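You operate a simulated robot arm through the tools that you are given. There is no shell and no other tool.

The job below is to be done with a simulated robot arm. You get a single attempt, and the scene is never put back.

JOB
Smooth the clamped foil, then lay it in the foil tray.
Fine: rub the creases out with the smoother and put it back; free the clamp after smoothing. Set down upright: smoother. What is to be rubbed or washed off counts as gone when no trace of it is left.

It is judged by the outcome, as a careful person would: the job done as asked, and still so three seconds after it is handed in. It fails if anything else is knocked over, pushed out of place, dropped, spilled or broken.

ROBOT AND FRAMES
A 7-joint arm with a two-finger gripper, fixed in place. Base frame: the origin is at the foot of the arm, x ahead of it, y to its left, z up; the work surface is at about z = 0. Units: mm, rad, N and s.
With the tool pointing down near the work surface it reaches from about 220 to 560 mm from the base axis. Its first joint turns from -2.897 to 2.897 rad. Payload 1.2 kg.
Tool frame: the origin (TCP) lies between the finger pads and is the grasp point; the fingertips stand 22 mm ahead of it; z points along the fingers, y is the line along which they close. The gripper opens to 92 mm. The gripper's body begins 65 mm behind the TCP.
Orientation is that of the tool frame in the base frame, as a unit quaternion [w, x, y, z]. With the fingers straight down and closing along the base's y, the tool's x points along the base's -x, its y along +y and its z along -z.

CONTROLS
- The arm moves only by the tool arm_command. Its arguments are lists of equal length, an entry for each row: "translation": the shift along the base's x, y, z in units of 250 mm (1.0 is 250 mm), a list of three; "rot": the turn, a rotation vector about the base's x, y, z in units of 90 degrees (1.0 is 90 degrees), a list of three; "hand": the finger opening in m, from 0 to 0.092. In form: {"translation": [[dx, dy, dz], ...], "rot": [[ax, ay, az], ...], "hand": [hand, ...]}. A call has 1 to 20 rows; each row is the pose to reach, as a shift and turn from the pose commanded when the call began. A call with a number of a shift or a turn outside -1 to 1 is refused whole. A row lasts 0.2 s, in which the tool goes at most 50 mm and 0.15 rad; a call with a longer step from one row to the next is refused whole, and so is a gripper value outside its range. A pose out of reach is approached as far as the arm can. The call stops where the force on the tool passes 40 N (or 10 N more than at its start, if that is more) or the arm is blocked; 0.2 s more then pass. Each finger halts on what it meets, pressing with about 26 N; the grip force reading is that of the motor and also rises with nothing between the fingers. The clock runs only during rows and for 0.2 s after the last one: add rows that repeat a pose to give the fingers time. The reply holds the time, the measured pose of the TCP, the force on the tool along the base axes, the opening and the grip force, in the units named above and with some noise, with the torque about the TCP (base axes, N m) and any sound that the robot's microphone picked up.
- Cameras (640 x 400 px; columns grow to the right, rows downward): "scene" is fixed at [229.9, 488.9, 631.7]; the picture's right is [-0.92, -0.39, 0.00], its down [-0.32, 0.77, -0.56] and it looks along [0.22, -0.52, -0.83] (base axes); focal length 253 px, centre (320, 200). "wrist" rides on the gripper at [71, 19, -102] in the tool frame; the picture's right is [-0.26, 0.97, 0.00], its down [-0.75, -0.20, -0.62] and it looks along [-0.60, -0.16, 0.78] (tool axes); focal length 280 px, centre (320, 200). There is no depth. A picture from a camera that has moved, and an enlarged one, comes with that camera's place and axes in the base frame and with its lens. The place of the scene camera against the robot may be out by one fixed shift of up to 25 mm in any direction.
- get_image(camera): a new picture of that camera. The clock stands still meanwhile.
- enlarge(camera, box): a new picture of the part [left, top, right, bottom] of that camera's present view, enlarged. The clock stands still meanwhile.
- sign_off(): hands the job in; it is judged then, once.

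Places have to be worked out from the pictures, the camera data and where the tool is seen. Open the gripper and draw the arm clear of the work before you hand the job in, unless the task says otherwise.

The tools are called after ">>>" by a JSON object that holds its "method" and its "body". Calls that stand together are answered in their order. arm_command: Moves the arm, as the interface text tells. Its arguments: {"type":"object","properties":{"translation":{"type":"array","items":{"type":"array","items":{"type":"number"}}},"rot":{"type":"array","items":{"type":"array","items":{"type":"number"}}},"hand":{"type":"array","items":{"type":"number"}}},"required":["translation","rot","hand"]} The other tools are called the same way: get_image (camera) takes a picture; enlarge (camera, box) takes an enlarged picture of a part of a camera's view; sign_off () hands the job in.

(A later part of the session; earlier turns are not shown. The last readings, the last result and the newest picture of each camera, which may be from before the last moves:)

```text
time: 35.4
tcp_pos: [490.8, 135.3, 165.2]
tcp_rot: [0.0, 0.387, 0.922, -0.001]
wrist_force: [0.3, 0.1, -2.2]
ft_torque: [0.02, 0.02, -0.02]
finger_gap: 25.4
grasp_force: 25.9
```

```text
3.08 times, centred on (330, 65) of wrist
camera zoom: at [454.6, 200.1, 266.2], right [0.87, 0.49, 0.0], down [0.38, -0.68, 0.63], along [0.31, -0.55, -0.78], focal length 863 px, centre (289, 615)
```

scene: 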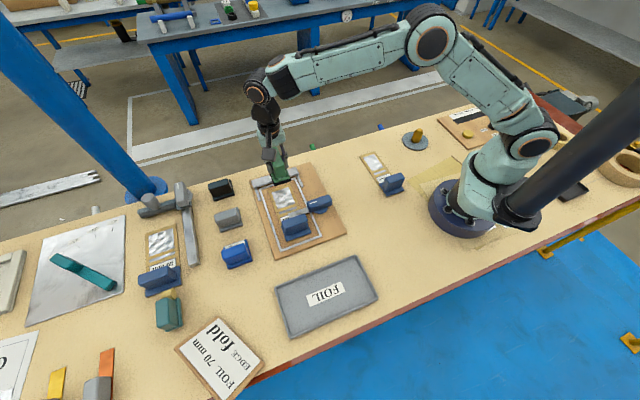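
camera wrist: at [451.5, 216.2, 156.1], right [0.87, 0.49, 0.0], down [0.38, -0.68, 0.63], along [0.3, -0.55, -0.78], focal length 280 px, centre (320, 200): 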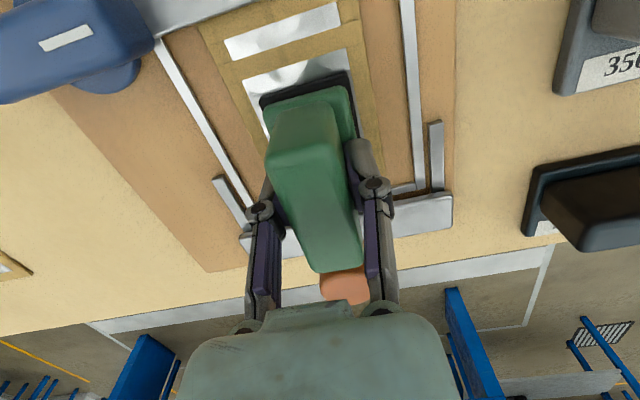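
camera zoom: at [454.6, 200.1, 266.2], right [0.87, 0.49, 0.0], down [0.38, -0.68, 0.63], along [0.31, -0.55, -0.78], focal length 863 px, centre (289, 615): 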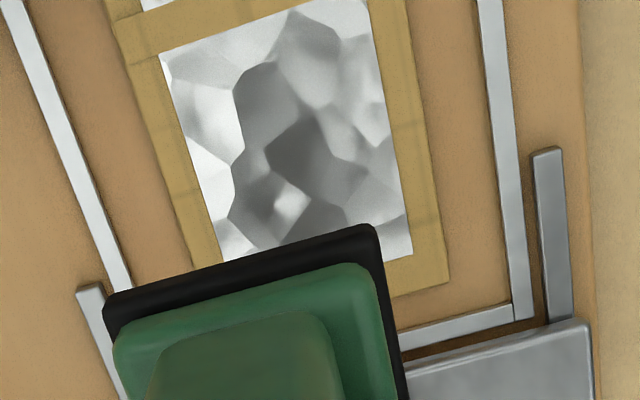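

The reflections make it hard to judge with the arm overhead. I'll move to the side and lower so the wrist camera gets an unobstructed close view of the foil.

>>> {"method": "arm_command", "body": {"translation": [[-0.1, -0.09, 0], [-0.2, -0.18, 0], [-0.22, -0.2, -0.08], [-0.22, -0.2, -0.14], [-0.22, -0.2, -0.14]], "rot": [[0, 0, 0], [0, 0, 0], [0, 0, 0], [0, 0, 0], [0, 0, 0]], "hand": [0.01, 0.01, 0.01, 0.01, 0.01]}}

>>> {"method": "get_image", "body": {"camera": "wrist"}}

>>> {"method": "enlarge", "body": {"camera": "wrist", "box": [330, 20, 530, 180]}}

>>> {"method": "enlarge", "body": {"camera": "scene", "box": [260, 175, 310, 220]}}

>>> {"method": "enlarge", "body": {"camera": "scene", "box": [350, 140, 400, 185]}}

```text
time: 36.5
tcp_pos: [435.1, 84.7, 130.2]
tcp_rot: [0.0, 0.386, 0.922, -0.002]
wrist_force: [0.2, -0.4, -0.9]
ft_torque: [0.02, -0.04, 0.0]
finger_gap: 25.4
grasp_force: 26.0
```

```text
taken
camera wrist: at [399.2, 149.6, 231.9], right [0.87, 0.49, 0.0], down [0.38, -0.68, 0.63], along [0.31, -0.55, -0.78], focal length 280 px, centre (320, 200)
```

wrist: 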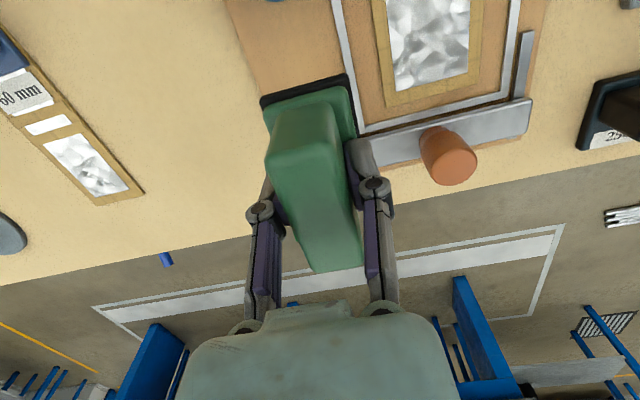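

```text
2.50 times, centred on (430, 100) of wrist
camera zoom: at [399.2, 149.6, 231.9], right [0.87, 0.49, 0.0], down [0.38, -0.68, 0.63], along [0.31, -0.55, -0.78], focal length 701 px, centre (45, 450)
```

zoom: 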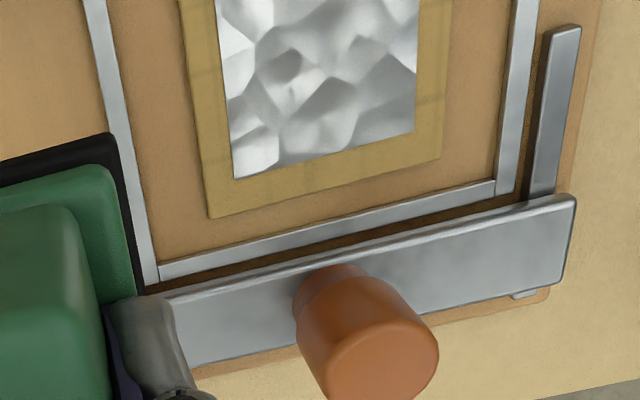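

```text
8.89 times, centred on (285, 198) of scene
camera zoom: at [229.9, 488.9, 631.7], right [-0.92, -0.39, 0.0], down [-0.32, 0.77, -0.56], along [0.22, -0.52, -0.83], focal length 2250 px, centre (631, 222)
```

zoom: 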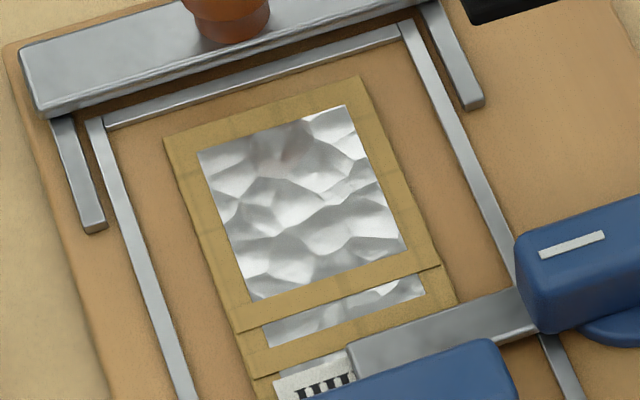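

```text
8.89 times, centred on (375, 162) of scene
camera zoom: at [229.9, 488.9, 631.7], right [-0.92, -0.39, 0.0], down [-0.32, 0.77, -0.56], along [0.22, -0.52, -0.83], focal length 2250 px, centre (-169, 533)
```

zoom: 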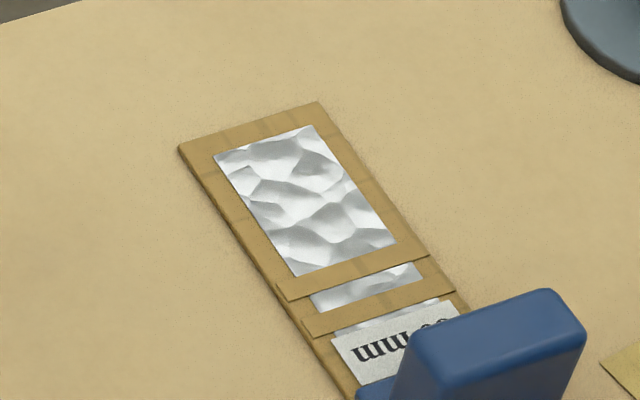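

Compared with the earlier views, the small dark crease marks, including the tick on the frame's right edge, seem to be gone and only the foil's wavy sheen remains. I'll back up to see the whole foil and strip closely enough to be sure.

>>> {"method": "arm_command", "body": {"translation": [[-0.07, 0.07, 0.04], [-0.14, 0.14, 0.08], [-0.16, 0.16, 0.08], [-0.16, 0.16, 0.08]], "rot": [[0, 0, 0], [0, 0, 0], [0, 0, 0], [0, 0, 0]], "hand": [0.01, 0.01, 0.01, 0.01]}}

>>> {"method": "get_image", "body": {"camera": "wrist"}}

>>> {"method": "enlarge", "body": {"camera": "wrist", "box": [360, 30, 500, 150]}}

>>> {"method": "enlarge", "body": {"camera": "wrist", "box": [380, 80, 480, 160]}}

>>> {"method": "enlarge", "body": {"camera": "scene", "box": [135, 215, 195, 270]}}

```text
time: 37.5
tcp_pos: [395.7, 126.4, 150.2]
tcp_rot: [0.001, 0.387, 0.922, -0.001]
wrist_force: [0.7, -0.4, -1.3]
ft_torque: [0.01, -0.03, 0.0]
finger_gap: 25.5
grasp_force: 26.2
```

```text
taken
camera wrist: at [359.0, 191.3, 251.5], right [0.87, 0.49, 0.0], down [0.38, -0.68, 0.63], along [0.31, -0.55, -0.78], focal length 280 px, centre (320, 200)
```

wrist: 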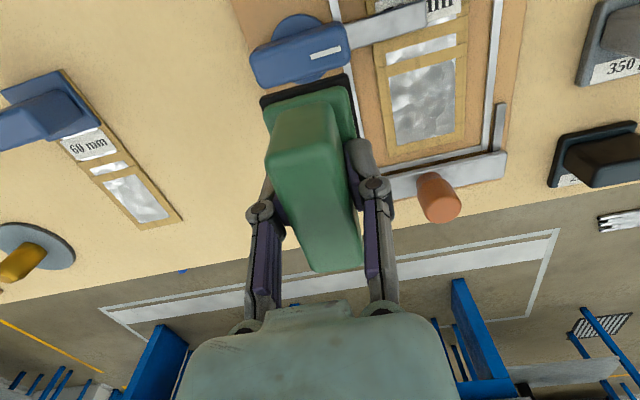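

```text
3.33 times, centred on (430, 90) of wrist
camera zoom: at [359.0, 191.3, 251.5], right [0.87, 0.49, 0.0], down [0.38, -0.68, 0.63], along [0.31, -0.55, -0.78], focal length 935 px, centre (-47, 567)
```

zoom: 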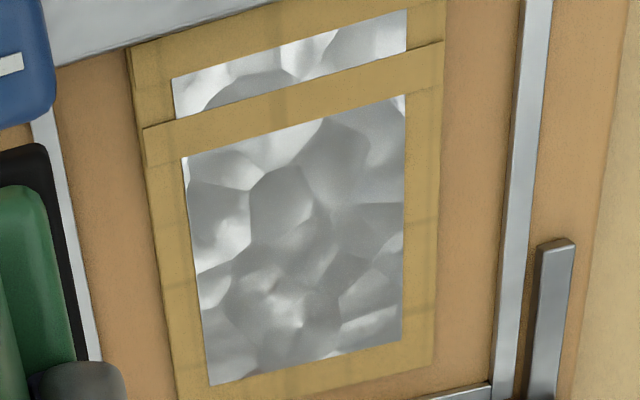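

```text
5.00 times, centred on (430, 120) of wrist
camera zoom: at [359.0, 191.3, 251.5], right [0.87, 0.49, 0.0], down [0.38, -0.68, 0.63], along [0.31, -0.55, -0.78], focal length 1402 px, centre (-230, 600)
```

zoom: 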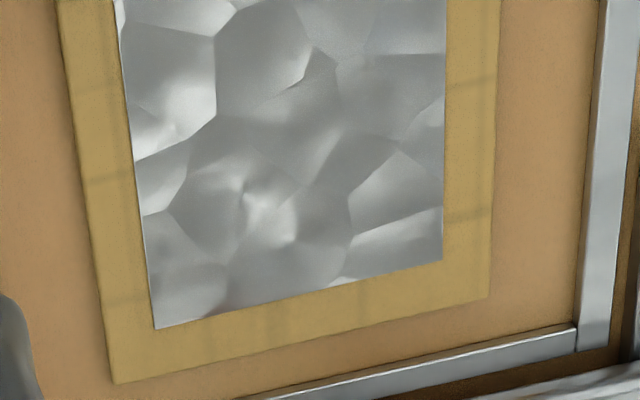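

```text
7.27 times, centred on (165, 242) of scene
camera zoom: at [229.9, 488.9, 631.7], right [-0.92, -0.39, 0.0], down [-0.32, 0.77, -0.56], along [0.22, -0.52, -0.83], focal length 1841 px, centre (1447, -109)
```

zoom: 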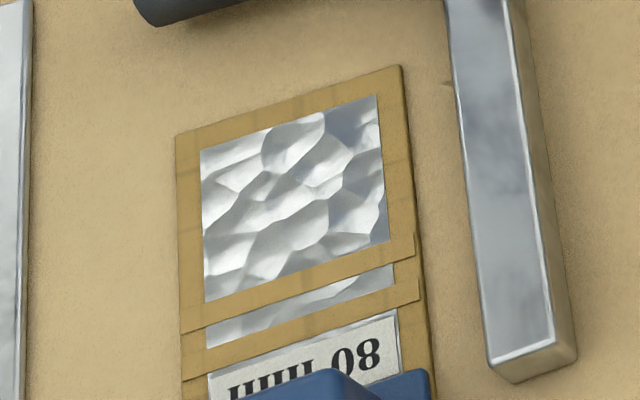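

I'll take the same crop as the pre-rub picture for a like-for-like comparison.

>>> {"method": "enlarge", "body": {"camera": "scene", "box": [230, 150, 350, 260]}}

>>> {"method": "enlarge", "body": {"camera": "wrist", "box": [370, 30, 470, 100]}}

```text
3.64 times, centred on (290, 205) of scene
camera zoom: at [229.9, 488.9, 631.7], right [-0.92, -0.39, 0.0], down [-0.32, 0.77, -0.56], along [0.22, -0.52, -0.83], focal length 921 px, centre (429, 182)
```

zoom: 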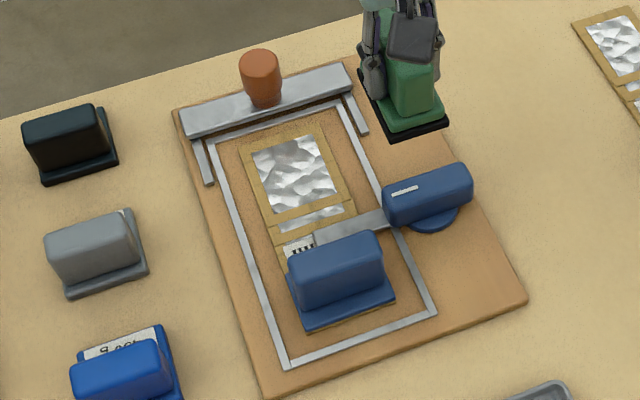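

```text
5.71 times, centred on (420, 65) of wrist
camera zoom: at [359.0, 191.3, 251.5], right [0.87, 0.49, 0.0], down [0.38, -0.68, 0.63], along [0.31, -0.55, -0.78], focal length 1602 px, centre (-251, 971)
```

zoom: 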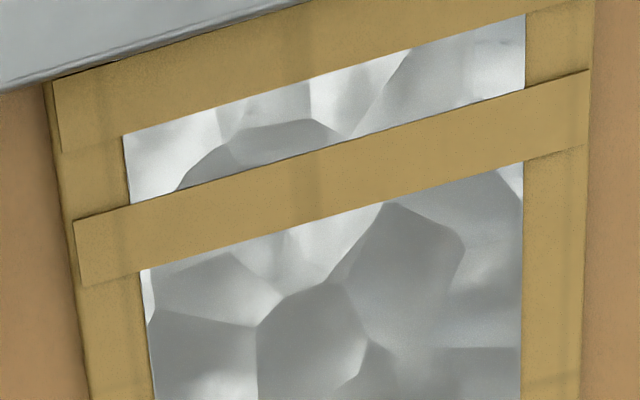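

The jagged dark lines are gone. There may be a faint speck near the right end of the strip, so I'll zoom in harder on each part of the foil.

>>> {"method": "enlarge", "body": {"camera": "wrist", "box": [440, 25, 475, 50]}}

>>> {"method": "enlarge", "body": {"camera": "wrist", "box": [380, 60, 460, 105]}}

>>> {"method": "enlarge", "body": {"camera": "wrist", "box": [380, 100, 460, 150]}}

>>> {"method": "enlarge", "body": {"camera": "scene", "box": [268, 182, 304, 212]}}

```text
16.00 times, centred on (458, 38) of wrist
camera zoom: at [359.0, 191.3, 251.5], right [0.87, 0.49, 0.0], down [0.38, -0.68, 0.63], along [0.31, -0.55, -0.78], focal length 4486 px, centre (-1880, 2800)
```

zoom: 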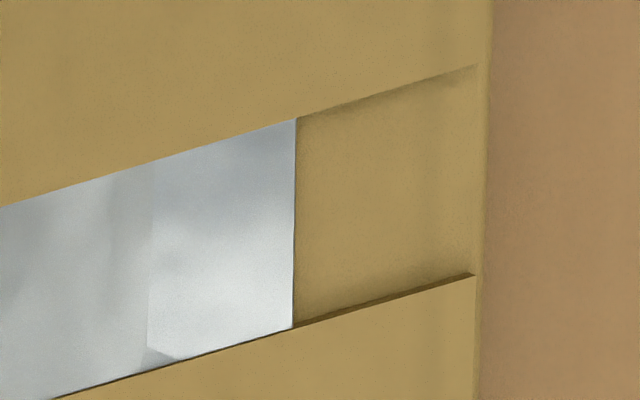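

```text
8.00 times, centred on (420, 82) of wrist
camera zoom: at [359.0, 191.3, 251.5], right [0.87, 0.49, 0.0], down [0.38, -0.68, 0.63], along [0.31, -0.55, -0.78], focal length 2243 px, centre (-480, 1140)
```

zoom: 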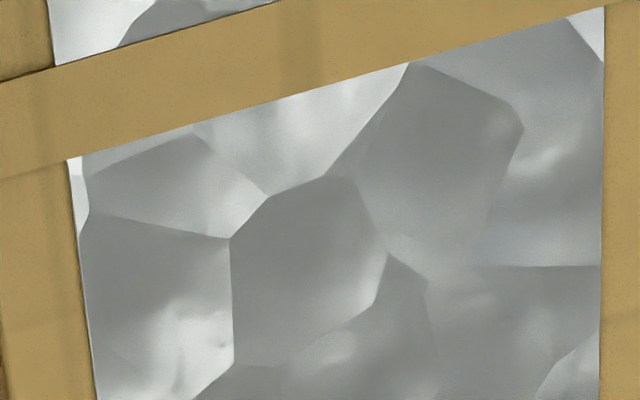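

```text
8.00 times, centred on (420, 125) of wrist
camera zoom: at [359.0, 191.3, 251.5], right [0.87, 0.49, 0.0], down [0.38, -0.68, 0.63], along [0.31, -0.55, -0.78], focal length 2243 px, centre (-480, 800)
```

zoom: 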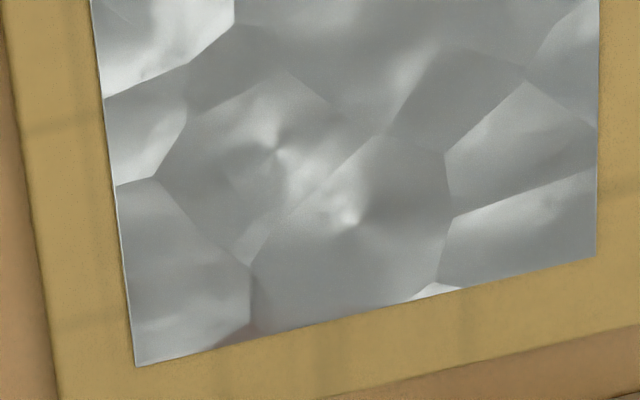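

```text
13.33 times, centred on (286, 197) of scene
camera zoom: at [229.9, 488.9, 631.7], right [-0.92, -0.39, 0.0], down [-0.32, 0.77, -0.56], along [0.22, -0.52, -0.83], focal length 3376 px, centre (773, 240)
```

zoom: 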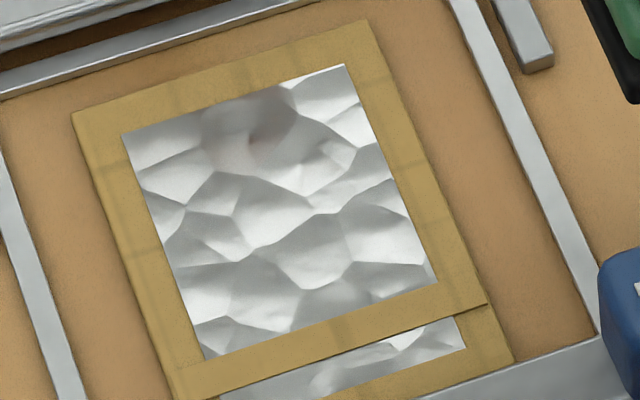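

The foil shows no crease marks at any magnification. I'll carry the smoother back above its original spot at (307, 16.5), restore its yaw and stop just above the table.

>>> {"method": "arm_command", "body": {"translation": [[-0.07, -0.08, 0], [-0.15, -0.18, 0], [-0.24, -0.29, 0], [-0.32, -0.39, 0], [-0.3548, -0.4396, 0], [-0.3548, -0.4396, -0.12], [-0.3548, -0.4396, -0.26], [-0.3548, -0.4396, -0.35], [-0.3548, -0.4396, -0.39], [-0.3548, -0.4396, -0.4], [-0.3548, -0.4396, -0.4]], "rot": [[0, 0, -0.01], [0, 0, -0.03], [0, 0, -0.052], [0, 0, -0.052], [0, 0, -0.052], [0, 0, -0.052], [0, 0, -0.052], [0, 0, -0.052], [0, 0, -0.052], [0, 0, -0.052], [0, 0, -0.052]], "hand": [0.01, 0.01, 0.01, 0.01, 0.01, 0.01, 0.01, 0.01, 0.01, 0.01, 0.01]}}

>>> {"method": "enlarge", "body": {"camera": "scene", "box": [300, 120, 420, 220]}}

>>> {"method": "get_image", "body": {"camera": "wrist"}}

```text
time: 40.0
tcp_pos: [306.9, 15.9, 52.0]
tcp_rot: [0.001, 0.425, 0.905, -0.001]
wrist_force: [-0.2, 0.4, -1.6]
ft_torque: [0.02, 0.01, 0.0]
finger_gap: 25.3
grasp_force: 25.7
```

```text
4.00 times, centred on (360, 170) of scene
camera zoom: at [229.9, 488.9, 631.7], right [-0.92, -0.39, 0.0], down [-0.32, 0.77, -0.56], along [0.22, -0.52, -0.83], focal length 1013 px, centre (160, 320)
```

zoom: 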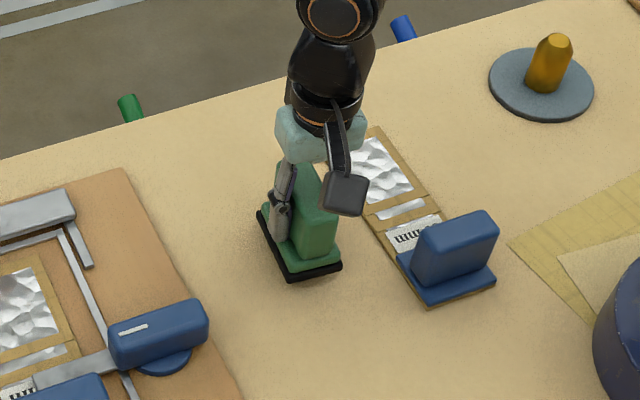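

```text
taken
camera wrist: at [275.5, 83.5, 152.1], right [0.91, 0.42, 0.0], down [0.33, -0.71, 0.63], along [0.26, -0.57, -0.78], focal length 280 px, centre (320, 200)
```

wrist: 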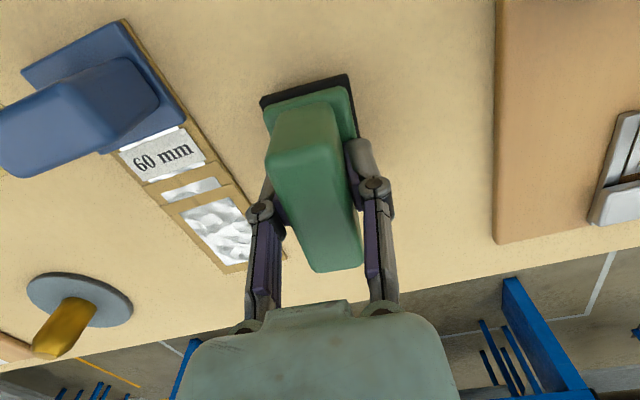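

The pose is within about 1.5 mm in x of where I picked it up. I'll correct that and lower slowly until contact.

>>> {"method": "arm_command", "body": {"translation": [[-0.006, 0, -0.012], [-0.006, 0, -0.024], [-0.006, 0, -0.032], [-0.006, 0, -0.036], [-0.006, 0, -0.04], [-0.006, 0, -0.04]], "rot": [[0, 0, 0], [0, 0, 0], [0, 0, 0], [0, 0, 0], [0, 0, 0], [0, 0, 0]], "hand": [0.01, 0.01, 0.01, 0.01, 0.01, 0.01]}}

```text
time: 41.4
tcp_pos: [306.2, 15.7, 40.5]
tcp_rot: [0.0, 0.424, 0.906, -0.001]
wrist_force: [-8.6, -2.4, 32.9]
ft_torque: [0.11, 0.23, 0.0]
finger_gap: 25.2
grasp_force: 25.9
```

It's on the table with 33 N of load. I'll relieve the pressure, then open the fingers gently.

>>> {"method": "arm_command", "body": {"translation": [[0, 0, 0.005], [0, 0, 0.01], [0, 0, 0.01], [0, 0, 0.01], [0, 0, 0.01], [0, 0, 0.01], [0, 0, 0.01], [0, 0, 0.01]], "rot": [[0, 0, 0], [0, 0, 0], [0, 0, 0], [0, 0, 0], [0, 0, 0], [0, 0, 0], [0, 0, 0], [0, 0, 0]], "hand": [0.01, 0.01, 0.01, 0.028, 0.034, 0.045, 0.056, 0.06]}}

>>> {"method": "get_image", "body": {"camera": "wrist"}}

```text
time: 43.1
tcp_pos: [306.0, 16.9, 43.1]
tcp_rot: [0.0, 0.424, 0.905, -0.001]
wrist_force: [0.6, -0.1, -0.3]
ft_torque: [-0.02, 0.02, -0.02]
finger_gap: 59.9
grasp_force: 0.1
```

```text
taken
camera wrist: at [274.1, 83.6, 144.4], right [0.91, 0.42, 0.0], down [0.33, -0.71, 0.63], along [0.26, -0.57, -0.78], focal length 280 px, centre (320, 200)
```

wrist: 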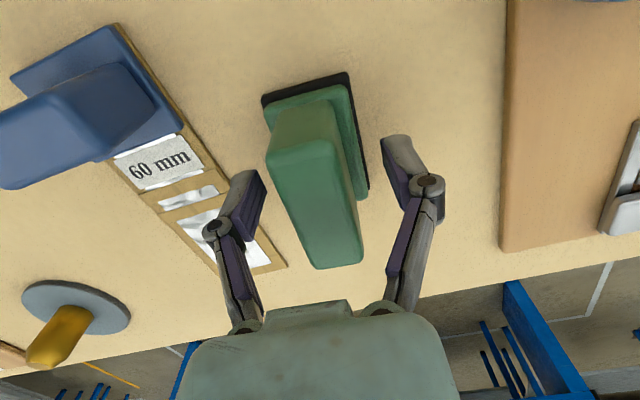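

The smoother stands upright at its original spot and is released. I'll rise straight up, then go above the clamp lever at about (370, 150) to study it.

>>> {"method": "arm_command", "body": {"translation": [[0, 0, 0.1], [0, 0, 0.26], [0, 0, 0.42], [0.04, 0.12, 0.44], [0.09, 0.26, 0.44], [0.14, 0.4, 0.44], [0.18, 0.52, 0.44], [0.208, 0.592, 0.44], [0.208, 0.592, 0.44]], "rot": [[0, 0, 0], [0, 0, 0], [0, 0, 0], [0, 0, 0.01], [0, 0, 0.02], [0, 0, 0.04], [0, 0, 0.052], [0, 0, 0.052], [0, 0, 0.052]], "hand": [0.06, 0.06, 0.06, 0.06, 0.06, 0.06, 0.06, 0.06, 0.06]}}

>>> {"method": "get_image", "body": {"camera": "wrist"}}

>>> {"method": "enlarge", "body": {"camera": "scene", "box": [300, 120, 420, 220]}}

```text
time: 45.1
tcp_pos: [357.1, 163.6, 152.4]
tcp_rot: [0.001, 0.386, 0.922, -0.001]
wrist_force: [0.1, 0.2, 0.1]
ft_torque: [-0.03, -0.03, -0.03]
finger_gap: 60.0
grasp_force: 0.1
```

```text
taken
camera wrist: at [320.0, 228.3, 254.0], right [0.87, 0.49, 0.0], down [0.38, -0.68, 0.63], along [0.31, -0.55, -0.78], focal length 280 px, centre (320, 200)
```

wrist: 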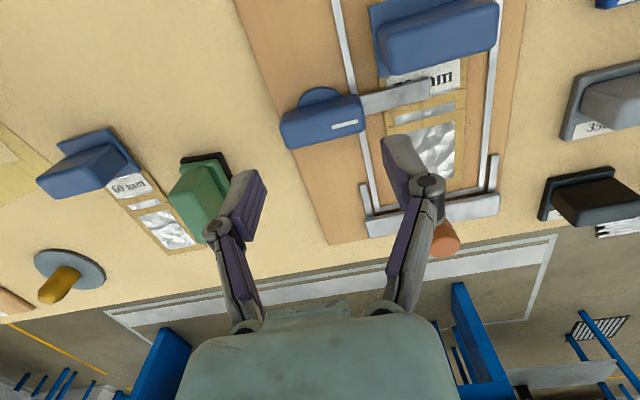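

```text
4.00 times, centred on (360, 170) of scene
camera zoom: at [229.9, 488.9, 631.7], right [-0.92, -0.39, 0.0], down [-0.32, 0.77, -0.56], along [0.22, -0.52, -0.83], focal length 1013 px, centre (160, 320)
```

zoom: 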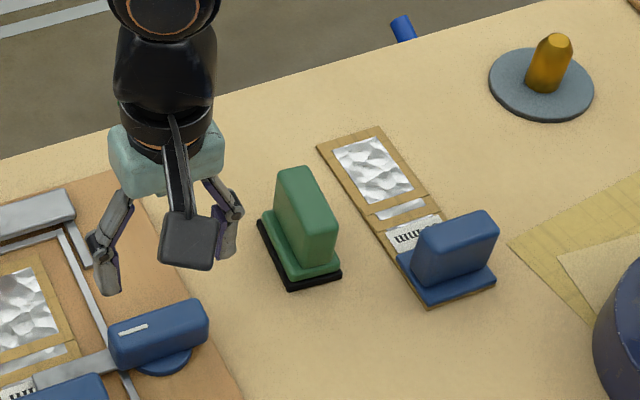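

The smoother is back within about 1 mm of its original place. Now I'll zoom in on the clamp lever.

>>> {"method": "enlarge", "body": {"camera": "wrist", "box": [250, 0, 510, 170]}}

>>> {"method": "enlarge", "body": {"camera": "scene", "box": [270, 180, 350, 240]}}

```text
2.35 times, centred on (380, 85) of wrist
camera zoom: at [320.0, 228.3, 254.0], right [0.87, 0.49, 0.0], down [0.38, -0.68, 0.63], along [0.31, -0.55, -0.78], focal length 660 px, centre (179, 471)
```

zoom: 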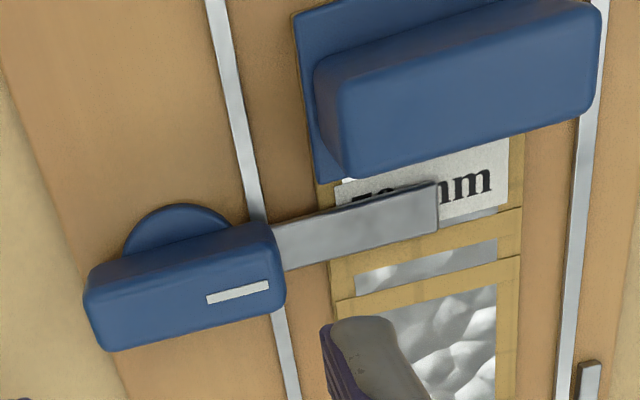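

```text
6.67 times, centred on (310, 210) of scene
camera zoom: at [229.9, 488.9, 631.7], right [-0.92, -0.39, 0.0], down [-0.32, 0.77, -0.56], along [0.22, -0.52, -0.83], focal length 1688 px, centre (387, 133)
```

zoom: 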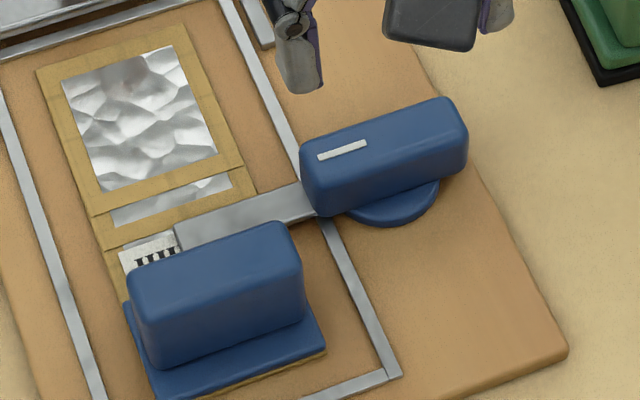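

The clamp is a rotary knob: a bar about 65 × 24 mm over a disc, with an index line pointing along the metal arm. Its centre is near (368, 148.5) with the top at z ≈ 45. I'll turn the gripper 90° so it closes across the bar, and look again from that side.

>>> {"method": "arm_command", "body": {"translation": [[0.01, -0.015, 0], [0.02, -0.03, 0], [0.03, -0.045, 0], [0.044, -0.06, 0], [0.044, -0.06, 0], [0.044, -0.06, 0], [0.044, -0.06, 0], [0.044, -0.06, 0], [0.044, -0.06, 0], [0.044, -0.06, 0], [0.044, -0.06, 0], [0.044, -0.06, 0], [0.044, -0.06, 0]], "rot": [[0, 0, 0.085], [0, 0, 0.17], [0, 0, 0.255], [0, 0, 0.34], [0, 0, 0.425], [0, 0, 0.51], [0, 0, 0.595], [0, 0, 0.68], [0, 0, 0.765], [0, 0, 0.85], [0, 0, 0.935], [0, 0, 1.0], [0, 0, 1.0]], "hand": [0.06, 0.06, 0.06, 0.06, 0.06, 0.06, 0.06, 0.06, 0.06, 0.06, 0.06, 0.06, 0.06]}}

>>> {"method": "get_image", "body": {"camera": "wrist"}}

>>> {"method": "enlarge", "body": {"camera": "wrist", "box": [220, 0, 440, 170]}}

```text
time: 48.0
tcp_pos: [369.6, 148.5, 153.2]
tcp_rot: [0.001, -0.379, 0.925, 0.0]
wrist_force: [0.5, 0.9, -0.9]
ft_torque: [0.0, 0.02, -0.01]
finger_gap: 60.0
grasp_force: 0.1
```

```text
taken
camera wrist: at [303.4, 113.5, 253.7], right [-0.49, 0.87, 0.0], down [0.68, 0.38, 0.63], along [0.55, 0.31, -0.78], focal length 280 px, centre (320, 200)
```

wrist: 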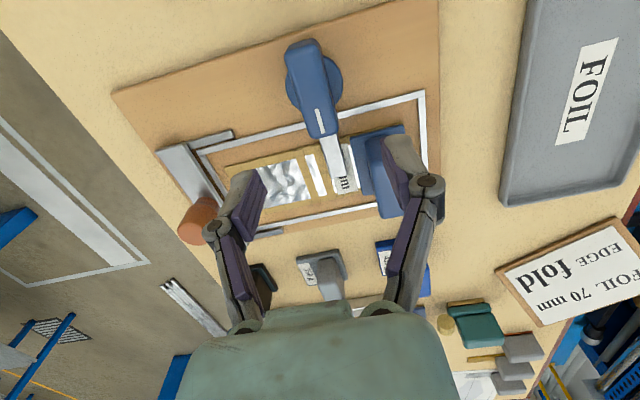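

```text
2.35 times, centred on (330, 85) of wrist
camera zoom: at [303.4, 113.5, 253.7], right [-0.49, 0.87, 0.0], down [0.68, 0.38, 0.63], along [0.55, 0.31, -0.78], focal length 660 px, centre (296, 471)
```

zoom: 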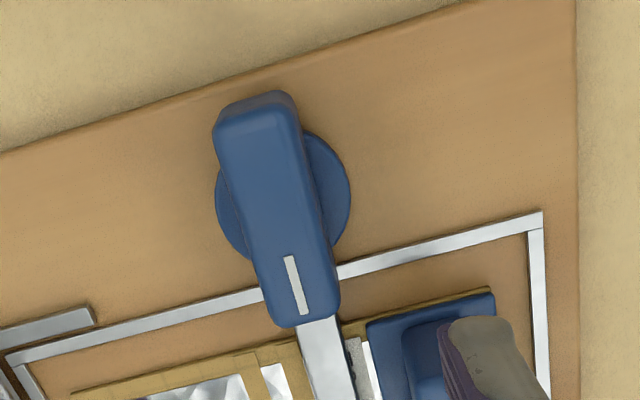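

The knob's axis is near (367.5, 145), with the bar top around z ≈ 40 and the bar along 44°. I'll lower to just above it first and check the alignment.

>>> {"method": "arm_command", "body": {"translation": [[0, -0.008, -0.1], [0, -0.014, -0.2], [0, -0.014, -0.28], [0, -0.014, -0.28]], "rot": [[0, 0, 0], [0, 0, 0], [0, 0, 0], [0, 0, 0]], "hand": [0.06, 0.06, 0.06, 0.06]}}

>>> {"method": "get_image", "body": {"camera": "wrist"}}

>>> {"method": "enlarge", "body": {"camera": "scene", "box": [270, 170, 350, 230]}}

```text
time: 49.0
tcp_pos: [367.8, 146.5, 81.0]
tcp_rot: [0.001, -0.379, 0.926, 0.0]
wrist_force: [0.3, 0.1, 0.5]
ft_torque: [-0.04, 0.02, -0.02]
finger_gap: 59.7
grasp_force: 0.1
```

```text
taken
camera wrist: at [303.4, 110.6, 182.4], right [-0.49, 0.87, 0.0], down [0.68, 0.38, 0.63], along [0.55, 0.31, -0.78], focal length 280 px, centre (320, 200)
```

wrist: 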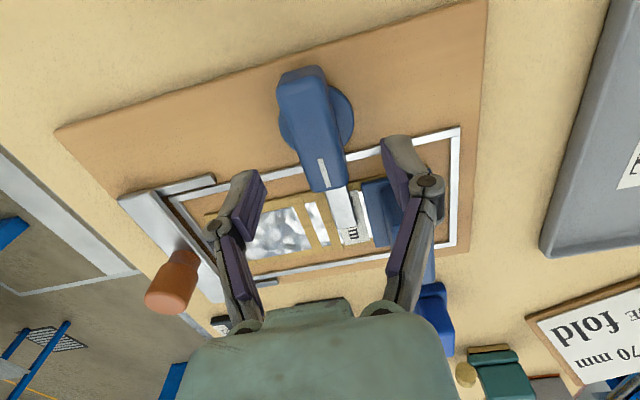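

```text
6.67 times, centred on (310, 200) of scene
camera zoom: at [229.9, 488.9, 631.7], right [-0.92, -0.39, 0.0], down [-0.32, 0.77, -0.56], along [0.22, -0.52, -0.83], focal length 1688 px, centre (387, 200)
```

zoom: 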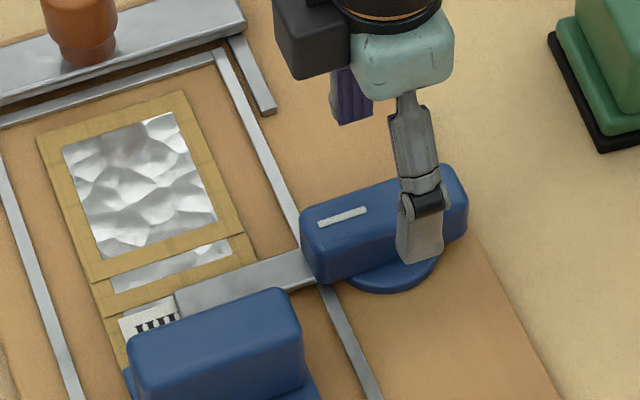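

Alignment is close: the knob centre is at (366, 144) with its top at z ≈ 40. I'll nudge about 3 mm, lower so the fingertips sit above the disc, and close on the bar.

>>> {"method": "arm_command", "body": {"translation": [[-0.005, -0.0104, -0.05], [-0.005, -0.0104, -0.1], [-0.005, -0.0104, -0.135], [-0.005, -0.0104, -0.15], [-0.005, -0.0104, -0.15], [-0.005, -0.0104, -0.15], [-0.005, -0.0104, -0.15], [-0.005, -0.0104, -0.15], [-0.005, -0.0104, -0.15], [-0.005, -0.0104, -0.15]], "rot": [[0, 0, 0], [0, 0, 0], [0, 0, 0], [0, 0, 0], [0, 0, 0], [0, 0, 0], [0, 0, 0], [0, 0, 0], [0, 0, 0], [0, 0, 0]], "hand": [0.06, 0.06, 0.06, 0.06, 0.05, 0.04, 0.03, 0.01, 0.01, 0.01]}}

>>> {"method": "enlarge", "body": {"camera": "scene", "box": [270, 170, 350, 230]}}

>>> {"method": "get_image", "body": {"camera": "wrist"}}

```text
time: 51.1
tcp_pos: [368.3, 141.8, 45.6]
tcp_rot: [0.002, -0.378, 0.926, -0.002]
wrist_force: [4.2, -6.6, 2.9]
ft_torque: [-0.13, -0.1, -0.02]
finger_gap: 25.9
grasp_force: 27.7
```

```text
6.67 times, centred on (310, 200) of scene
camera zoom: at [229.9, 488.9, 631.7], right [-0.92, -0.39, 0.0], down [-0.32, 0.77, -0.56], along [0.22, -0.52, -0.83], focal length 1688 px, centre (387, 200)
```

zoom: 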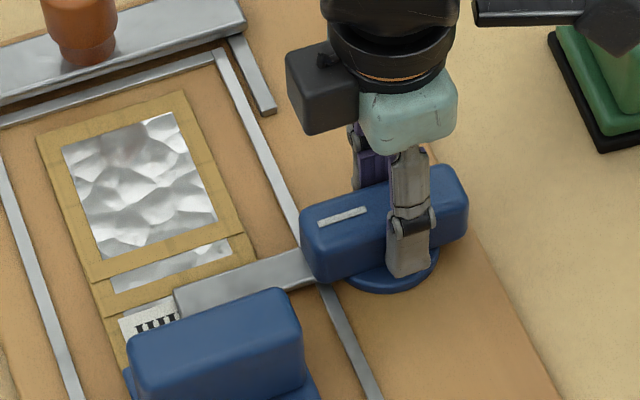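

```text
taken
camera wrist: at [302.3, 106.8, 145.5], right [-0.49, 0.87, 0.0], down [0.68, 0.38, 0.63], along [0.55, 0.3, -0.78], focal length 280 px, centre (320, 200)
```

wrist: 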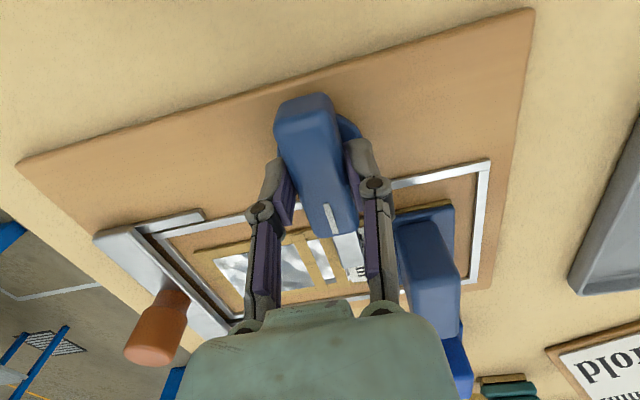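

The bar is gripped at 25.9 mm. I'll re-centre by about 1.5 mm to unload the side force, then try a small clockwise turn, which swings the arm off the card away from the foil's handle, and watch the torque.

>>> {"method": "arm_command", "body": {"translation": [[0.0042, -0.0043, 0], [0.0042, -0.0043, 0], [0.0042, -0.0043, 0], [0.0042, -0.0043, 0], [0.0042, -0.0043, 0]], "rot": [[0, 0, 0], [0, 0, -0.04], [0, 0, -0.08], [0, 0, -0.12], [0, 0, -0.12]], "hand": [0.01, 0.01, 0.01, 0.01, 0.01]}}

>>> {"method": "enlarge", "body": {"camera": "scene", "box": [260, 170, 350, 240]}}

```text
time: 52.4
tcp_pos: [368.0, 142.0, 44.4]
tcp_rot: [0.0, -0.29, 0.957, 0.0]
wrist_force: [-2.2, 4.9, -8.9]
ft_torque: [-0.05, 0.2, 0.05]
finger_gap: 26.0
grasp_force: 27.8
```

```text
5.71 times, centred on (305, 205) of scene
camera zoom: at [229.9, 488.9, 631.7], right [-0.92, -0.39, 0.0], down [-0.32, 0.77, -0.56], along [0.22, -0.52, -0.83], focal length 1447 px, centre (406, 171)
```

zoom: 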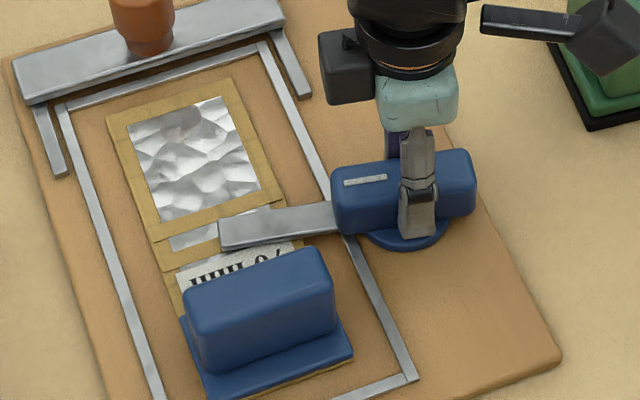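

The knob turns freely and the arm is swinging off the label. I'll continue the turn to about 60°.

>>> {"method": "arm_command", "body": {"translation": [[0, 0, 0], [0, 0, 0], [0, 0, 0], [0, 0, 0], [0, 0, 0], [0, 0, 0], [0, 0, 0], [0, 0, 0], [0, 0, 0]], "rot": [[0, 0, -0.06], [0, 0, -0.13], [0, 0, -0.2], [0, 0, -0.27], [0, 0, -0.34], [0, 0, -0.41], [0, 0, -0.48], [0, 0, -0.54], [0, 0, -0.54]], "hand": [0.01, 0.01, 0.01, 0.01, 0.01, 0.01, 0.01, 0.01, 0.01]}}

>>> {"method": "enlarge", "body": {"camera": "scene", "box": [250, 160, 350, 240]}}

```text
time: 54.4
tcp_pos: [369.1, 143.4, 44.8]
tcp_rot: [-0.002, 0.128, 0.992, 0.002]
wrist_force: [-15.7, 23.8, -15.9]
ft_torque: [0.38, 0.51, 0.02]
finger_gap: 25.7
grasp_force: 27.8
```

```text
5.00 times, centred on (300, 200) of scene
camera zoom: at [229.9, 488.9, 631.7], right [-0.92, -0.39, 0.0], down [-0.32, 0.77, -0.56], along [0.22, -0.52, -0.83], focal length 1266 px, centre (420, 200)
```

zoom: 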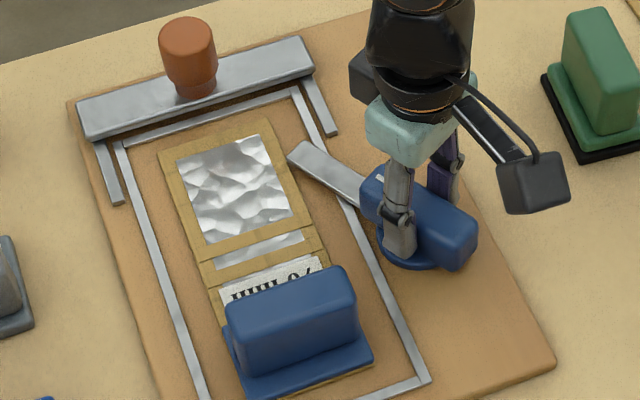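

It's about 60° round and the arm has cleared the card, but side force has built up because I'm slightly off the knob's axis. I'll shift about 2.5 mm along the force to relieve it and finish to about 90°.

>>> {"method": "arm_command", "body": {"translation": [[-0.006, 0.009, -0.004], [-0.006, 0.009, -0.004], [-0.007, 0.01, -0.004], [-0.008, 0.011, -0.004], [-0.009, 0.012, -0.004], [-0.009, 0.012, -0.004]], "rot": [[0, 0, 0], [0, 0, 0], [0, 0, -0.06], [0, 0, -0.12], [0, 0, -0.18], [0, 0, -0.18]], "hand": [0.01, 0.01, 0.01, 0.01, 0.01, 0.01]}}

>>> {"method": "enlarge", "body": {"camera": "scene", "box": [250, 160, 350, 240]}}

```text
time: 55.8
tcp_pos: [369.5, 145.6, 44.0]
tcp_rot: [0.001, 0.269, 0.963, 0.001]
wrist_force: [-8.7, 12.5, 12.9]
ft_torque: [0.25, -0.02, -0.01]
finger_gap: 25.9
grasp_force: 28.2
```

```text
5.00 times, centred on (300, 200) of scene
camera zoom: at [229.9, 488.9, 631.7], right [-0.92, -0.39, 0.0], down [-0.32, 0.77, -0.56], along [0.22, -0.52, -0.83], focal length 1266 px, centre (420, 200)
```

zoom: 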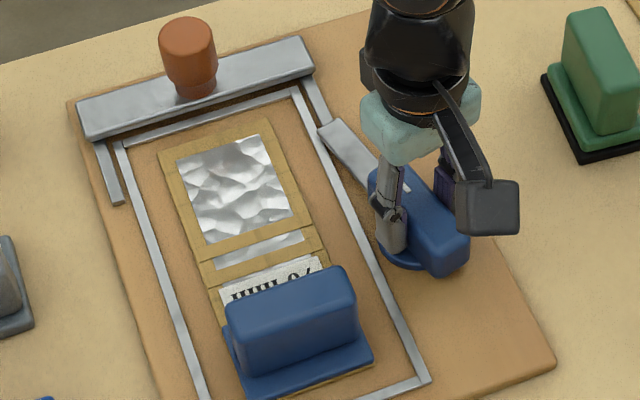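

It's about 76° round, and the arm tip is now near the bracket's side arm. I'll zoom in before turning any further.

>>> {"method": "enlarge", "body": {"camera": "scene", "box": [290, 170, 340, 205]}}

>>> {"method": "get_image", "body": {"camera": "wrist"}}

```text
11.43 times, centred on (315, 188) of scene
camera zoom: at [229.9, 488.9, 631.7], right [-0.92, -0.39, 0.0], down [-0.32, 0.77, -0.56], along [0.22, -0.52, -0.83], focal length 2893 px, centre (377, 343)
```

zoom: 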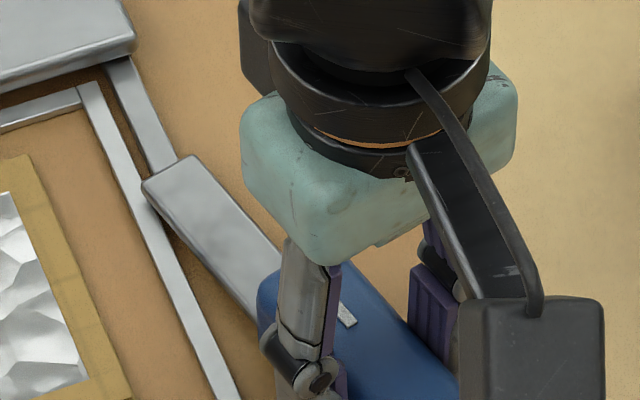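

```text
taken
camera wrist: at [316.0, 198.6, 145.9], right [0.72, 0.69, 0.0], down [0.54, -0.56, 0.63], along [0.43, -0.45, -0.78], focal length 280 px, centre (320, 200)
```

wrist: 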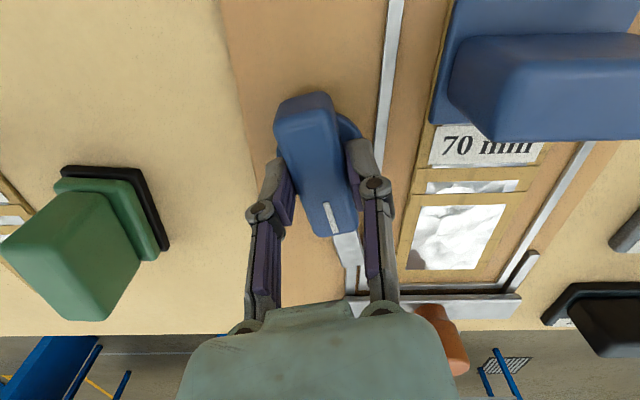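

The torque about the vertical is near zero, so nothing is blocking and the arm appears to pass above the bracket arm. I'll relieve the side load and turn a few degrees more, watching the torque.

>>> {"method": "arm_command", "body": {"translation": [[-0.003, 0.004, 0.002], [-0.004, 0.006, 0.004], [-0.004, 0.006, 0.004], [-0.004, 0.006, 0.004]], "rot": [[0, 0, 0], [0, 0, -0.03], [0, 0, -0.06], [0, 0, -0.06]], "hand": [0.01, 0.01, 0.01, 0.01]}}

>>> {"method": "enlarge", "body": {"camera": "scene", "box": [290, 170, 340, 205]}}

```text
time: 56.8
tcp_pos: [367.5, 145.2, 45.5]
tcp_rot: [0.003, 0.315, 0.949, -0.001]
wrist_force: [24.9, 9.7, -23.6]
ft_torque: [0.1, -0.39, 0.02]
finger_gap: 26.0
grasp_force: 28.2
```

```text
11.43 times, centred on (315, 188) of scene
camera zoom: at [229.9, 488.9, 631.7], right [-0.92, -0.39, 0.0], down [-0.32, 0.77, -0.56], along [0.22, -0.52, -0.83], focal length 2893 px, centre (377, 343)
```

zoom: 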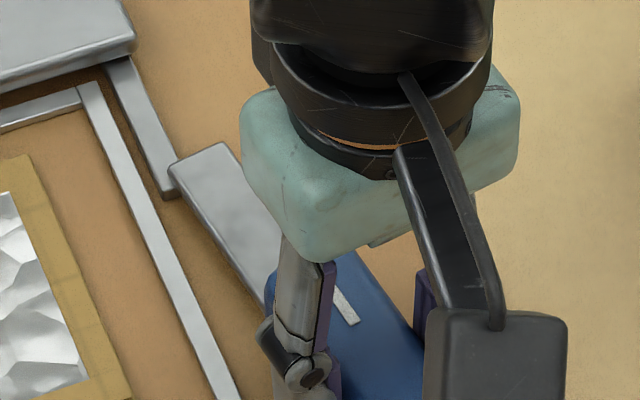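

It's past the bracket arm at 81°. I overcorrected the offset, so I'll back that out and complete the last few degrees.

>>> {"method": "arm_command", "body": {"translation": [[0.004, 0.001, -0.004], [0.006, 0.002, -0.006], [0.006, 0.002, -0.006], [0.006, 0.002, -0.006], [0.006, 0.002, -0.006]], "rot": [[0, 0, 0], [0, 0, -0.03], [0, 0, -0.06], [0, 0, -0.09], [0, 0, -0.09]], "hand": [0.01, 0.01, 0.01, 0.01, 0.01]}}

>>> {"method": "enlarge", "body": {"camera": "scene", "box": [250, 160, 350, 240]}}

```text
time: 58.0
tcp_pos: [366.8, 146.9, 43.8]
tcp_rot: [0.001, 0.38, 0.925, -0.002]
wrist_force: [10.4, -5.5, 22.0]
ft_torque: [-0.09, -0.23, -0.01]
finger_gap: 25.9
grasp_force: 27.4
```

```text
5.00 times, centred on (300, 200) of scene
camera zoom: at [229.9, 488.9, 631.7], right [-0.92, -0.39, 0.0], down [-0.32, 0.77, -0.56], along [0.22, -0.52, -0.83], focal length 1266 px, centre (420, 200)
```

zoom: 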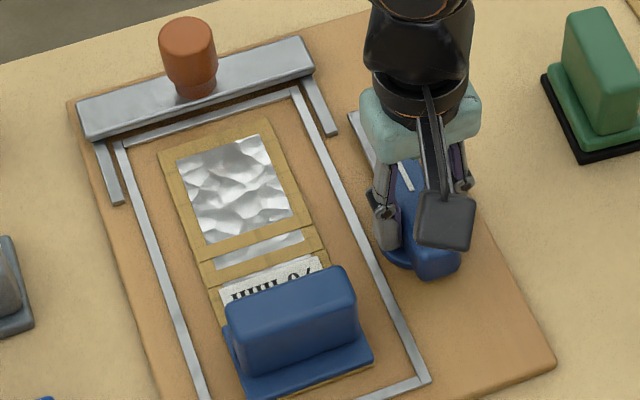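

The clamp arm now lies parallel to the rail, fully clear of the foil. I'll ease the load, open the fingers and lift off.

>>> {"method": "arm_command", "body": {"translation": [[-0.0008, 0.0004, 0.002], [-0.0008, 0.0004, 0.002], [-0.0008, 0.0004, 0.002], [-0.0008, 0.0004, 0.002], [-0.0008, 0.0004, 0.002], [-0.0008, 0.0004, 0.1], [-0.0008, 0.0004, 0.25], [-0.0008, 0.0004, 0.4], [-0.0008, 0.0004, 0.44], [-0.0008, 0.0004, 0.44]], "rot": [[0, 0, 0], [0, 0, 0], [0, 0, 0], [0, 0, 0], [0, 0, 0], [0, 0, 0], [0, 0, 0], [0, 0, 0], [0, 0, 0], [0, 0, 0]], "hand": [0.01, 0.028, 0.04, 0.055, 0.06, 0.06, 0.06, 0.06, 0.06, 0.06]}}

>>> {"method": "get_image", "body": {"camera": "wrist"}}

>>> {"method": "get_image", "body": {"camera": "scene"}}

```text
time: 60.1
tcp_pos: [367.1, 144.7, 155.2]
tcp_rot: [0.0, 0.379, 0.925, -0.002]
wrist_force: [0.0, -0.7, 0.5]
ft_torque: [0.02, 0.0, -0.03]
finger_gap: 60.2
grasp_force: 0.0
```

```text
taken
camera wrist: at [329.5, 209.4, 256.5], right [0.86, 0.5, 0.0], down [0.39, -0.67, 0.63], along [0.31, -0.54, -0.78], focal length 280 px, centre (320, 200)
```

wrist: 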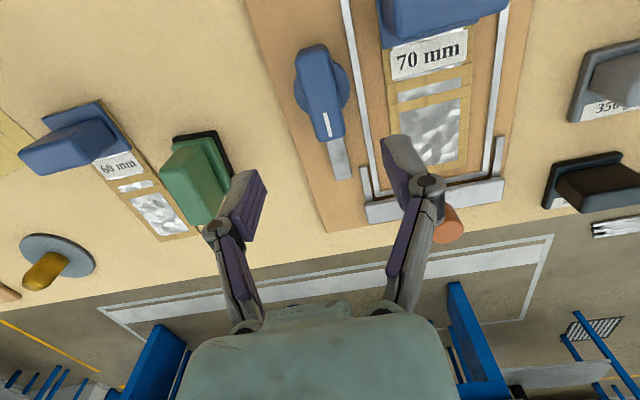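

```text
taken
```

scene: 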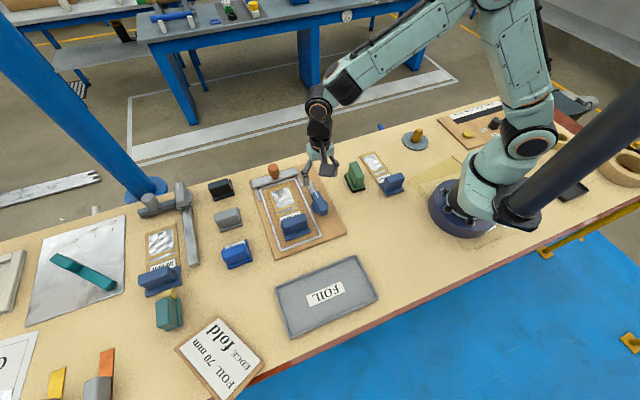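

The clamp is freed and its arm sits clear of the card. The tray's long side runs along the board's cross direction, centred near (260, 361), so the card needs a 90° turn. I'll go above the card's blue handle at about (400, 236) with the gripper turned to close across it.

>>> {"method": "arm_command", "body": {"translation": [[0.01, 0.03, 0.04], [0.02, 0.06, 0.04], [0.03, 0.09, 0.04], [0.045, 0.13, 0.04], [0.06, 0.17, 0.04], [0.075, 0.21, 0.04], [0.09, 0.25, 0.04], [0.1, 0.29, 0.04], [0.12, 0.33, 0.04], [0.132, 0.365, 0.04], [0.132, 0.365, 0.04], [0.132, 0.365, 0.04], [0.132, 0.365, 0.04]], "rot": [[0, 0, 0.085], [0, 0, 0.17], [0, 0, 0.255], [0, 0, 0.34], [0, 0, 0.425], [0, 0, 0.51], [0, 0, 0.595], [0, 0, 0.68], [0, 0, 0.765], [0, 0, 0.85], [0, 0, 0.935], [0, 0, 0.991], [0, 0, 0.991]], "hand": [0.07, 0.07, 0.07, 0.07, 0.07, 0.07, 0.07, 0.07, 0.07, 0.07, 0.07, 0.07, 0.07]}}

>>> {"method": "get_image", "body": {"camera": "wrist"}}

>>> {"method": "enlarge", "body": {"camera": "wrist", "box": [220, 20, 420, 180]}}

```text
time: 63.0
tcp_pos: [398.6, 238.2, 164.0]
tcp_rot: [0.001, -0.38, 0.925, -0.001]
wrist_force: [-0.1, 0.2, -0.3]
ft_torque: [0.01, -0.03, -0.02]
finger_gap: 70.1
grasp_force: 0.0
```

```text
taken
camera wrist: at [334.0, 202.5, 265.3], right [-0.49, 0.87, 0.0], down [0.68, 0.38, 0.63], along [0.55, 0.31, -0.78], focal length 280 px, centre (320, 200)
```

wrist: 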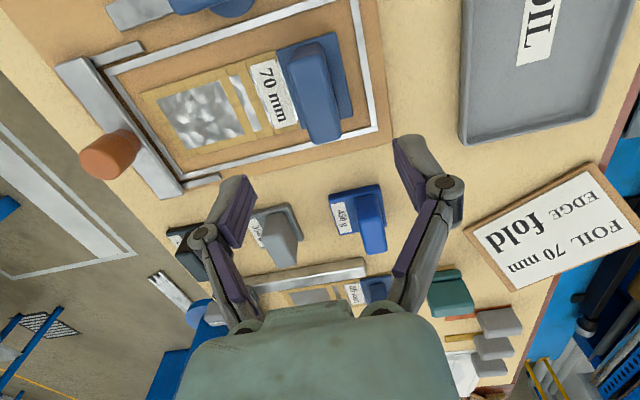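

```text
2.50 times, centred on (320, 100) of wrist
camera zoom: at [334.0, 202.5, 265.3], right [-0.49, 0.87, 0.0], down [0.68, 0.38, 0.63], along [0.55, 0.31, -0.78], focal length 701 px, centre (320, 450)
```

zoom: 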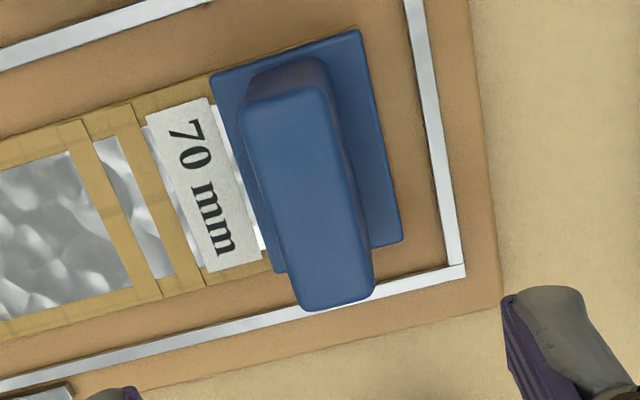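

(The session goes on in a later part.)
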